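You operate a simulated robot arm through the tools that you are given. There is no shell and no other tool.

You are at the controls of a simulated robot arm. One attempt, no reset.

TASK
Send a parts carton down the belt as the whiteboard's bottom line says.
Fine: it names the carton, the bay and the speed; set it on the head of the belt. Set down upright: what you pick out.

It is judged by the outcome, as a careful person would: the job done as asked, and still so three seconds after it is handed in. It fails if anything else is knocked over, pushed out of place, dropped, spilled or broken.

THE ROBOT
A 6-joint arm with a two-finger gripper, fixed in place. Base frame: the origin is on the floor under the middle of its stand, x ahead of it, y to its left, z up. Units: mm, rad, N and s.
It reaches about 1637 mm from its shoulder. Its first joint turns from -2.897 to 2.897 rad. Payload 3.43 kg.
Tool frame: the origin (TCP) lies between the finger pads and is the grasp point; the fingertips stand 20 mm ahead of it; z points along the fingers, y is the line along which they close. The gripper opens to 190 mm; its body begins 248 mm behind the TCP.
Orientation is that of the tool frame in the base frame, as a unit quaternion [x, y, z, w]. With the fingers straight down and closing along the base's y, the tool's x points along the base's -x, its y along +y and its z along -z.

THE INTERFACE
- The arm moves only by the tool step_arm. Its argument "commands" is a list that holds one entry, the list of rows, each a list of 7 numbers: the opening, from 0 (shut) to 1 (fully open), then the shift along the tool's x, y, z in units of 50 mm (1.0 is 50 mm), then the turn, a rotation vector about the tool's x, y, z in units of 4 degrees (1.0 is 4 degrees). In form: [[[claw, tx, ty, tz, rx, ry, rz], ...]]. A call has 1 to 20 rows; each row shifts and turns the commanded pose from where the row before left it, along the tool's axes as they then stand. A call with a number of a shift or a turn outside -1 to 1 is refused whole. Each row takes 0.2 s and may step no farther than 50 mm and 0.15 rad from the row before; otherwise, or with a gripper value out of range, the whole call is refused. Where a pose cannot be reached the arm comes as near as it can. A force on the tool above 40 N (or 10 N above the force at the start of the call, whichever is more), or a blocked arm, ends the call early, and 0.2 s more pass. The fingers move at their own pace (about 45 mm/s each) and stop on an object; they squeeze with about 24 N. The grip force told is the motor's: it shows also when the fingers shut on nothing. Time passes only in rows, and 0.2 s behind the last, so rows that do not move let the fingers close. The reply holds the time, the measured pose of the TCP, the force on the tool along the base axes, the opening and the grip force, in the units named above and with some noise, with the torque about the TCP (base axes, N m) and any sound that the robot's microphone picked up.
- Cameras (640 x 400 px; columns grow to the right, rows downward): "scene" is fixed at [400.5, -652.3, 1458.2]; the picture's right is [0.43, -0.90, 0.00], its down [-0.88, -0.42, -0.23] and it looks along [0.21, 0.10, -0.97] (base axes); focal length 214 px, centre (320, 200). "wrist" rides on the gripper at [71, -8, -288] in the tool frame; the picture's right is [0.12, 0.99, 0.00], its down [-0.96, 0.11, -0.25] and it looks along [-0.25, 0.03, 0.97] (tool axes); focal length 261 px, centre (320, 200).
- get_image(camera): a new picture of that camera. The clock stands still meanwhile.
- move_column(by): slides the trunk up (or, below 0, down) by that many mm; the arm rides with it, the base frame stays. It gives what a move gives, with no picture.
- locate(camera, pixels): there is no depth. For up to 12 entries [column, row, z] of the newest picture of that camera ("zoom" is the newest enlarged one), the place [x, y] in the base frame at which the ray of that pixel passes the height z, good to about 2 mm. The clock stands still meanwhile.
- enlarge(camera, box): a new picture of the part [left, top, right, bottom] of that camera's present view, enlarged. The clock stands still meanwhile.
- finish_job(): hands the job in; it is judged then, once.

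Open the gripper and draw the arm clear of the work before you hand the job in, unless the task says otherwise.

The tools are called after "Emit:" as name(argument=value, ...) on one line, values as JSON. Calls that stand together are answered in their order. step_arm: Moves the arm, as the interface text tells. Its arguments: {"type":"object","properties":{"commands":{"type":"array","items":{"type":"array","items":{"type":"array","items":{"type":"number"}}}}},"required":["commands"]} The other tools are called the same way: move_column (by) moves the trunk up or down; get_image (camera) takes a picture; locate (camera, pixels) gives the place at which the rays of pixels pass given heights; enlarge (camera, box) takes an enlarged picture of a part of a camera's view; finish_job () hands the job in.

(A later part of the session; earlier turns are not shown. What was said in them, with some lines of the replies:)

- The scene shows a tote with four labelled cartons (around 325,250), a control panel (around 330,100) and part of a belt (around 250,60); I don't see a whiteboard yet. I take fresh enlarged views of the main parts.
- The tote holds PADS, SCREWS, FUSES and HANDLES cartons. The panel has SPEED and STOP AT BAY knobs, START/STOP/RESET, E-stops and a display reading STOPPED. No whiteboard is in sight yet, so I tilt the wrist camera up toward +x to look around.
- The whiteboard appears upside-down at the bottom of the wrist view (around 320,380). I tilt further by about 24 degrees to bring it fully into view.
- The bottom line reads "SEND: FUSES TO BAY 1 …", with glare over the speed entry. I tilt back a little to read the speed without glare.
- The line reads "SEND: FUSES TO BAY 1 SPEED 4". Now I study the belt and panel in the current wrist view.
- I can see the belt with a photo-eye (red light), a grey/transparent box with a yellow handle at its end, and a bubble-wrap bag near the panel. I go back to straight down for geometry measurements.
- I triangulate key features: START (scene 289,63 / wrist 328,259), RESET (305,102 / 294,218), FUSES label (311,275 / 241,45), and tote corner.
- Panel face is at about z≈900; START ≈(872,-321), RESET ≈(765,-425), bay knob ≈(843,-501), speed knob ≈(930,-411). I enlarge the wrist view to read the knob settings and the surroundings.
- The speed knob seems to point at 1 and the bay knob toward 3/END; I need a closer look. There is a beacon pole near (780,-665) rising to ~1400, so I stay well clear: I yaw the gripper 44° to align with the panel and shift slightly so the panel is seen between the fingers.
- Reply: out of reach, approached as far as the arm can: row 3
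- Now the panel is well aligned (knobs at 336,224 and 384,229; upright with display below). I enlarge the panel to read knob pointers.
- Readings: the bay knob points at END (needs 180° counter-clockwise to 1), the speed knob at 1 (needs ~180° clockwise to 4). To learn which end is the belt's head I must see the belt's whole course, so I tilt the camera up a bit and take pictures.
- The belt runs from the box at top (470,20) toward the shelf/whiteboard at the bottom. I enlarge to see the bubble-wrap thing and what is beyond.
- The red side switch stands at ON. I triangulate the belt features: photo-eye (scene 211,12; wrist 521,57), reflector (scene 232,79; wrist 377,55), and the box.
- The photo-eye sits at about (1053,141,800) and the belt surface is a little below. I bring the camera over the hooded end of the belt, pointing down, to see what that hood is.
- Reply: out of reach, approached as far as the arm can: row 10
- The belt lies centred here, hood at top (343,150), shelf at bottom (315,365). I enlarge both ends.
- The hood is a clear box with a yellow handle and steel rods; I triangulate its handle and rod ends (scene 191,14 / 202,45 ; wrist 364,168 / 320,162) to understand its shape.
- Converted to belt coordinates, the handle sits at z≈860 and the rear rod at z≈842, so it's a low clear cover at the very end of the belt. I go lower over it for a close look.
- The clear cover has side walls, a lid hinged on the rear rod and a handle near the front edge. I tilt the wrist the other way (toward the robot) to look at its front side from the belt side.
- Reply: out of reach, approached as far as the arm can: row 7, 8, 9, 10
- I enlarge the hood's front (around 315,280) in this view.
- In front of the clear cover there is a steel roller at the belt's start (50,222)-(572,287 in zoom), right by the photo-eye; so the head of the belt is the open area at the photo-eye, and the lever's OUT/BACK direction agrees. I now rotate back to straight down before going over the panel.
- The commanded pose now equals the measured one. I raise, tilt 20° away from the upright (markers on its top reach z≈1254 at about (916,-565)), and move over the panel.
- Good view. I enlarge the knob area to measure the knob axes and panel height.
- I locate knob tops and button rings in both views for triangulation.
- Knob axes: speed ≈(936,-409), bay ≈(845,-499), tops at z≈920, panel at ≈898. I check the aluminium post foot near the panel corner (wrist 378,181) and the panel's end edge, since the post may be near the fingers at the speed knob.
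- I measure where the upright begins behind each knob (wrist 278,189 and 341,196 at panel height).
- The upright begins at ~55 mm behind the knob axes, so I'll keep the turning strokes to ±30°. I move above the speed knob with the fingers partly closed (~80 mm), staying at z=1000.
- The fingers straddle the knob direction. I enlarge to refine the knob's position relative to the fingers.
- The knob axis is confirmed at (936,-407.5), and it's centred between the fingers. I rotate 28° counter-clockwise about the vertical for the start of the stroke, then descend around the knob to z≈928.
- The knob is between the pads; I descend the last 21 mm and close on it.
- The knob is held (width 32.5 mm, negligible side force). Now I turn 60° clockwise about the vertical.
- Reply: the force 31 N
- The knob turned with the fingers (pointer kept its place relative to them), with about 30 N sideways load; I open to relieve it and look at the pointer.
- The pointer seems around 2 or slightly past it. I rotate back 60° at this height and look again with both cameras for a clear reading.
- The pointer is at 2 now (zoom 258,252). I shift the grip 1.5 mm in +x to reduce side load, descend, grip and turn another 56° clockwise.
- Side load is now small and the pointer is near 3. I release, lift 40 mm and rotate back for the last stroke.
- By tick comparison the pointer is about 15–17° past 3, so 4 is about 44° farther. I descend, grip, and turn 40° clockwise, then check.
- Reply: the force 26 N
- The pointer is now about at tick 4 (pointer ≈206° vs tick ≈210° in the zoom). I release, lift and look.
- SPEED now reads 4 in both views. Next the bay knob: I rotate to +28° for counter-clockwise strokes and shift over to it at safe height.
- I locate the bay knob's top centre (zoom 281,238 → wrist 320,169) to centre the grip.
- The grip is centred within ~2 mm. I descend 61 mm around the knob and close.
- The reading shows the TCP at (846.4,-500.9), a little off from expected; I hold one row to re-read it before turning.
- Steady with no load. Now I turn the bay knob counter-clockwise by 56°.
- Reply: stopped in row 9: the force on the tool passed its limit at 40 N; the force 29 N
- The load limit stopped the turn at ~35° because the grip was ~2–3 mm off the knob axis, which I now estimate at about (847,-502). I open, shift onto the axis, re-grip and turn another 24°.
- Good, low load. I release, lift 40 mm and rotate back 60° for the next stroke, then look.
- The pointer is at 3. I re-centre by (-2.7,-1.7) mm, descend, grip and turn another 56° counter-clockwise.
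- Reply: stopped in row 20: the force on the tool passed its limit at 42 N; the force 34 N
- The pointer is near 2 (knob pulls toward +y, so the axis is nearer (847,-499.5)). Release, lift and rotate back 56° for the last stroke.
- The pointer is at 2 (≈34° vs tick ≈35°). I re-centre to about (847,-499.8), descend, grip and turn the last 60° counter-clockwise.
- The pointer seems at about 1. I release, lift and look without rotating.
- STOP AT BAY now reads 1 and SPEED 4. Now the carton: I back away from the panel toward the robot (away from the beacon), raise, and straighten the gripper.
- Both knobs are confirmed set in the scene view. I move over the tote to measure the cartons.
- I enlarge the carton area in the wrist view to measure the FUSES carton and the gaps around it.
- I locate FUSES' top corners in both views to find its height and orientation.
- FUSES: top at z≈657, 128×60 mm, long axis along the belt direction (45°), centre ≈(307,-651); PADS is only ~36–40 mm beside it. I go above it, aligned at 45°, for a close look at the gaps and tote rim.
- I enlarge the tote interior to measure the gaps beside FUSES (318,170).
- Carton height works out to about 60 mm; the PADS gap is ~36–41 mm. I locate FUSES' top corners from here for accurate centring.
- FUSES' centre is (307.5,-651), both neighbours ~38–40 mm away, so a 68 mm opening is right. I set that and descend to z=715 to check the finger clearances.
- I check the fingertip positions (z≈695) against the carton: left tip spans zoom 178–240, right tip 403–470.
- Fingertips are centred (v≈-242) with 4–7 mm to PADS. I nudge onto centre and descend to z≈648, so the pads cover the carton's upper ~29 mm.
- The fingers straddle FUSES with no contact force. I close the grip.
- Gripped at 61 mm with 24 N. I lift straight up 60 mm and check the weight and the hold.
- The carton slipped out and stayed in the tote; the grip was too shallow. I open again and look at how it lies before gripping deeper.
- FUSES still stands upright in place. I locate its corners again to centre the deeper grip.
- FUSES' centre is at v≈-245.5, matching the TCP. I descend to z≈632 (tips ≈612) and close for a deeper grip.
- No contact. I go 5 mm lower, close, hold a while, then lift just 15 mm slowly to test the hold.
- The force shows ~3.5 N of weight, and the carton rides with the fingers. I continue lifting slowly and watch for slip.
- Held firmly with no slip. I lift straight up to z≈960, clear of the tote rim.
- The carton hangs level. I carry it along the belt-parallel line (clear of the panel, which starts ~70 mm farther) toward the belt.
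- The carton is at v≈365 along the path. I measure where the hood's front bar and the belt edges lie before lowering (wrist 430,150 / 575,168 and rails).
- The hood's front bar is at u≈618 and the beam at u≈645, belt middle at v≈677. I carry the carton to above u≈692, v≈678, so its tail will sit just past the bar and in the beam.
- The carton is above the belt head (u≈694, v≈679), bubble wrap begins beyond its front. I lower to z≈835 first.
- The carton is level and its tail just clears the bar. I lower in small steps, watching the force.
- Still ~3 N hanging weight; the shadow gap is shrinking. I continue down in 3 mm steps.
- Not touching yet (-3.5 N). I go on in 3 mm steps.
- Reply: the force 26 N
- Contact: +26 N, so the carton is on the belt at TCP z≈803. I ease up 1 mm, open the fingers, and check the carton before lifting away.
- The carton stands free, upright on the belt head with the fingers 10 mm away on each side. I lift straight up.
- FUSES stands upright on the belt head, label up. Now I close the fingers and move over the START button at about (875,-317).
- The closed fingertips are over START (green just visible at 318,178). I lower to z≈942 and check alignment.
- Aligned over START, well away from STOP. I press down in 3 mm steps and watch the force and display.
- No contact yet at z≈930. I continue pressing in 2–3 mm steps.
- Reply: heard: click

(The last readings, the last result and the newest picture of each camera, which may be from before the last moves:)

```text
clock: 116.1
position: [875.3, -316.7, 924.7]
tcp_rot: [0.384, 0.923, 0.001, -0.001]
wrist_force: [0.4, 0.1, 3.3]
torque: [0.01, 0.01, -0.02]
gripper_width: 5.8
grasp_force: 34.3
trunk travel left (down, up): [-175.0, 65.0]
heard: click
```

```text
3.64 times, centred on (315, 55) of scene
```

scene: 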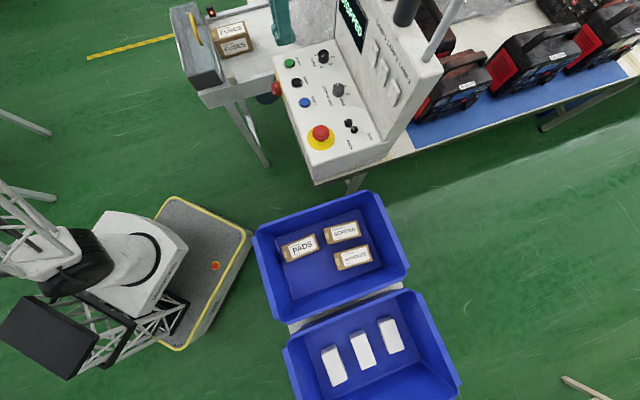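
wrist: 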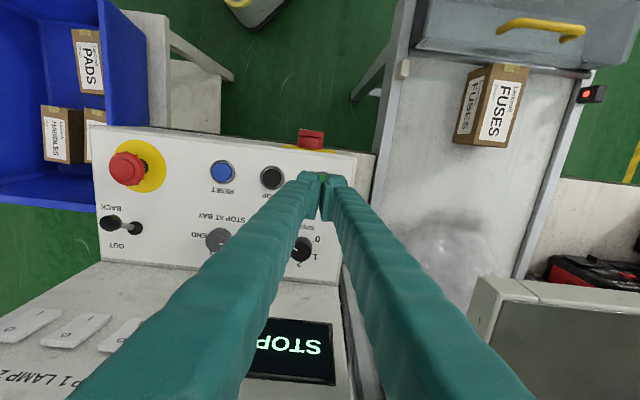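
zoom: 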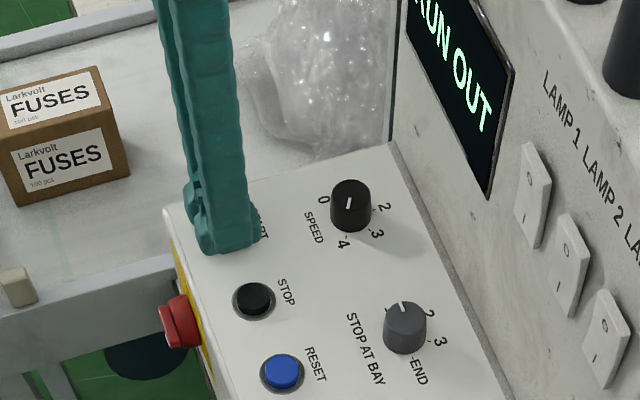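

A click was heard; the display shows RUN OUT and the carton is moving out. I lift off the button and watch.

Emit:
step_arm(commands=[[[0, 0, 0, -0.3, 0, 0, 0], [0, 0, 0, -0.6, 0, 0, 0], [0, 0, 0, -0.6, 0, 0, 0]]])

Emit:
get_image(camera="scene")

Emit:
get_image(camera="wrist")

```text
clock: 116.9
position: [873.1, -317.0, 1001.9]
tcp_rot: [0.384, 0.924, 0.0, -0.001]
wrist_force: [0.4, -0.4, -0.6]
torque: [0.04, 0.06, 0.0]
gripper_width: 0.2
grasp_force: 34.3
trunk travel left (down, up): [-175.0, 65.0]
```

```text
taken
```

scene: 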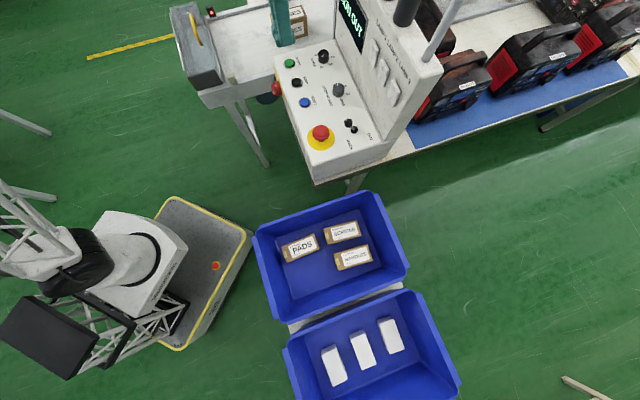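

```text
taken
```

wrist: 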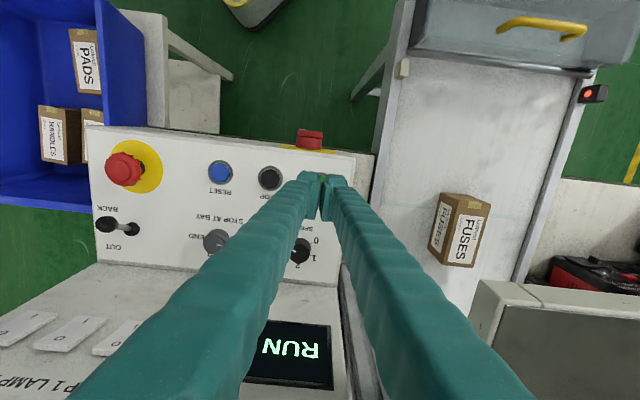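

The display reads RUN and the carton is travelling out along the belt. I wait a little and keep watching where it stops.

Emit:
step_arm(commands=[[[0, 0, 0, 0, 0, 0, 0], [0, 0, 0, 0, 0, 0, 0]]])

Emit:
get_image(camera="wrist")

Emit:
enlarge(camera="scene", box=[200, 0, 400, 100])

```text
clock: 117.5
position: [873.5, -316.4, 1001.5]
tcp_rot: [0.383, 0.924, 0.001, -0.001]
wrist_force: [0.4, -0.2, -0.6]
torque: [0.03, 0.01, 0.04]
gripper_width: 0.0
grasp_force: 34.4
trunk travel left (down, up): [-175.0, 65.0]
```

```text
taken
```

wrist: 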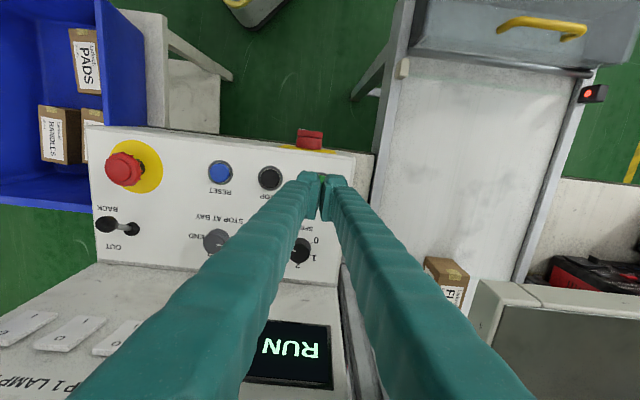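

```text
3.20 times, centred on (300, 50) of scene
```

zoom: 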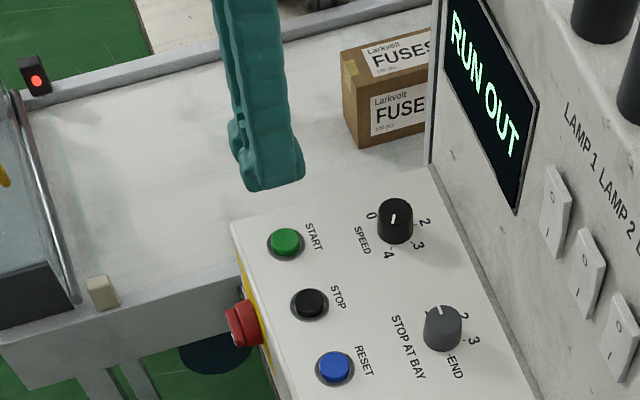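

The carton passes under the shelf side; the belt is still running. I wait further and look again.

Emit:
step_arm(commands=[[[0, 0, 0, 0, 0, 0, 0], [0, 0, 0, 0, 0, 0, 0], [0, 0, 0, 0, 0, 0, 0], [0, 0, 0, 0, 0, 0, 0]]])

Emit:
get_image(camera="wrist")

Emit:
enlarge(camera="scene", box=[200, 0, 400, 100])

```text
clock: 118.5
position: [874.2, -315.2, 1001.9]
tcp_rot: [0.384, 0.924, 0.001, -0.002]
wrist_force: [0.5, 0.0, 0.6]
torque: [-0.02, 0.01, 0.0]
gripper_width: 0.0
grasp_force: 34.5
trunk travel left (down, up): [-175.0, 65.0]
```

```text
taken
```

wrist: 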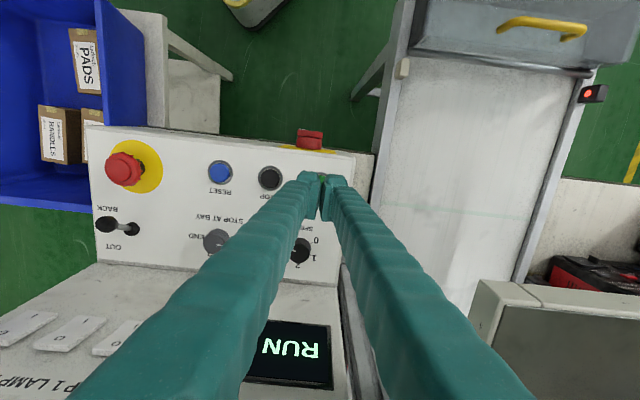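

```text
3.20 times, centred on (300, 50) of scene
```

zoom: 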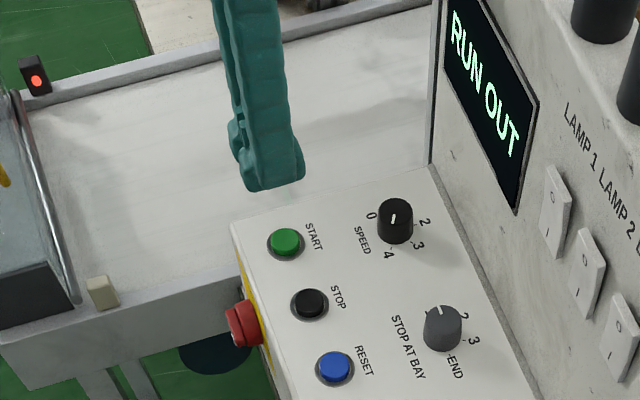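

The carton went on under the shelf and the belt still runs. I back the arm off and tilt the camera to look along the belt and at the display.

Emit:
step_arm(commands=[[[0.3, 0.563, 0.103, -0.709, 0, 0, 0], [0.5, 0.563, 0.103, -0.709, 0, 0, 0], [0.7, 0.563, 0.103, -0.709, 0, 0, 0], [1, 0.563, 0.103, -0.709, 0, 0, 0], [1, 0.563, 0.103, -0.709, 0, 0, 0], [1, 0.563, 0.103, -0.709, 0, 0, 0], [1, 0.563, 0.103, -0.709, 0, 0, 0], [1, 0, 0, 0, 0, -1, 0], [1, 0, 0, 0, 0, -1, 0], [1, 0, 0, 0, 0, -1, 0], [1, 0, 0, 0, 0, -1, 0], [1, 0, 0, 0, 0, -1, 0], [1, 0, 0, 0, 0, -1, 0], [1, 0, 0, 0, 0, -1, 0], [1, 0, 0, 0, 0, -1, 0], [1, 0, 0, 0, 0, -1, 0], [1, 0, 0, 0, 0, -1, 0]]])

Emit:
get_image(camera="wrist")

Emit:
enlarge(camera="scene", box=[200, 0, 400, 100])

```text
clock: 122.1
position: [763.1, -153.7, 1248.1]
tcp_rot: [0.36, 0.868, -0.132, 0.314]
wrist_force: [0.7, -0.3, -0.4]
torque: [-0.03, 0.03, -0.04]
gripper_width: 190.4
grasp_force: 0.0
trunk travel left (down, up): [-175.0, 65.0]
```

```text
taken
```

wrist: 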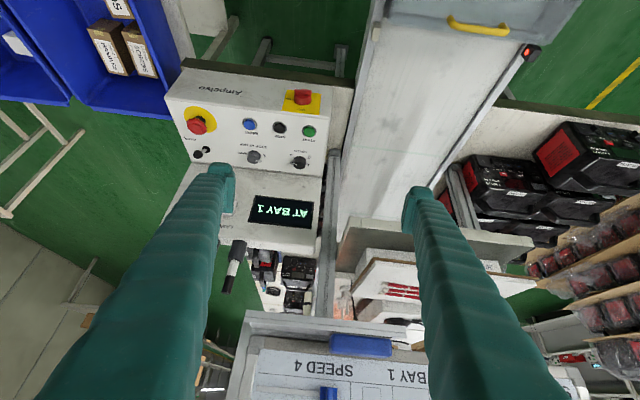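

```text
3.20 times, centred on (300, 50) of scene
```

zoom: 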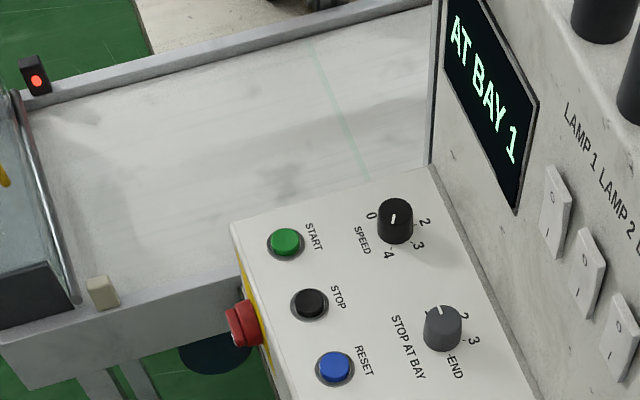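

The display now reads "AT BAY 1" and the belt has stopped; knobs still at 4 and 1. I check the display, the region beyond the shelf and the tote once more.

Emit:
enlarge(camera="wrist", box=[160, 100, 480, 320])

Emit:
enlarge(camera="scene", box=[240, 100, 470, 400])

```text
1.82 times, centred on (320, 210) of wrist
```

zoom: 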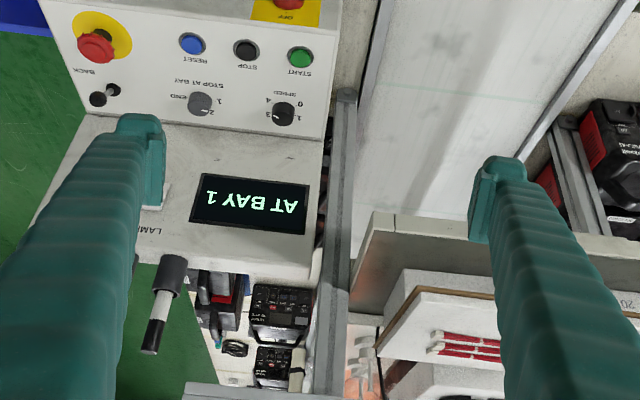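

```text
1.33 times, centred on (355, 250) of scene
```

zoom: 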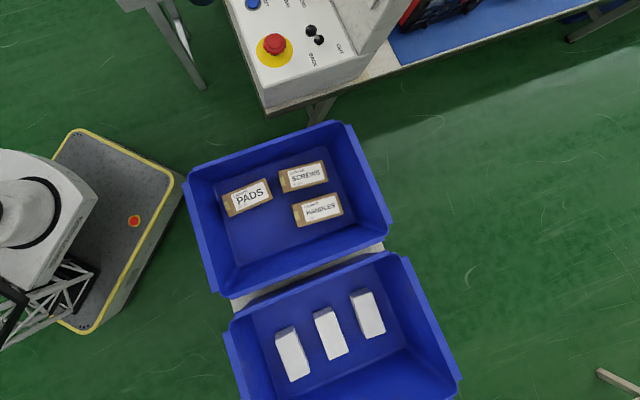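

The display reads AT BAY 1, PADS/SCREWS/HANDLES stand untouched in the tote, and the gripper is open and clear of the work. I hand the job in.

Emit:
finish_job()

```text
The job is handed in.
```

The FUSES carton went down the belt at speed 4, and the panel display now reads "AT BAY 1". The whiteboard's bottom line reads "SEND: FUSES TO BAY 1 SPEED 4".

- **Settings:** SPEED went from 1 to 4 and STOP AT BAY from END to 1. Both knobs still show those positions.
- **Carton:** I set FUSES upright, label up, at the head of the belt, then pressed START. It passed under the shelf out of camera view, so I'm relying on the display that it reached bay 1.
- **First grip:** My first grip on FUSES was too shallow, and it slipped out in the tote without tipping. The second grip held.
- **Bubble wrap:** What looked like a heap of bubble wrap was on the belt when it started. It moved off with the belt, and I couldn't tell whether it was a loose object or where it ended up.

PADS, SCREWS and HANDLES look undisturbed in the tote. The gripper was open and clear of the work when I handed in.
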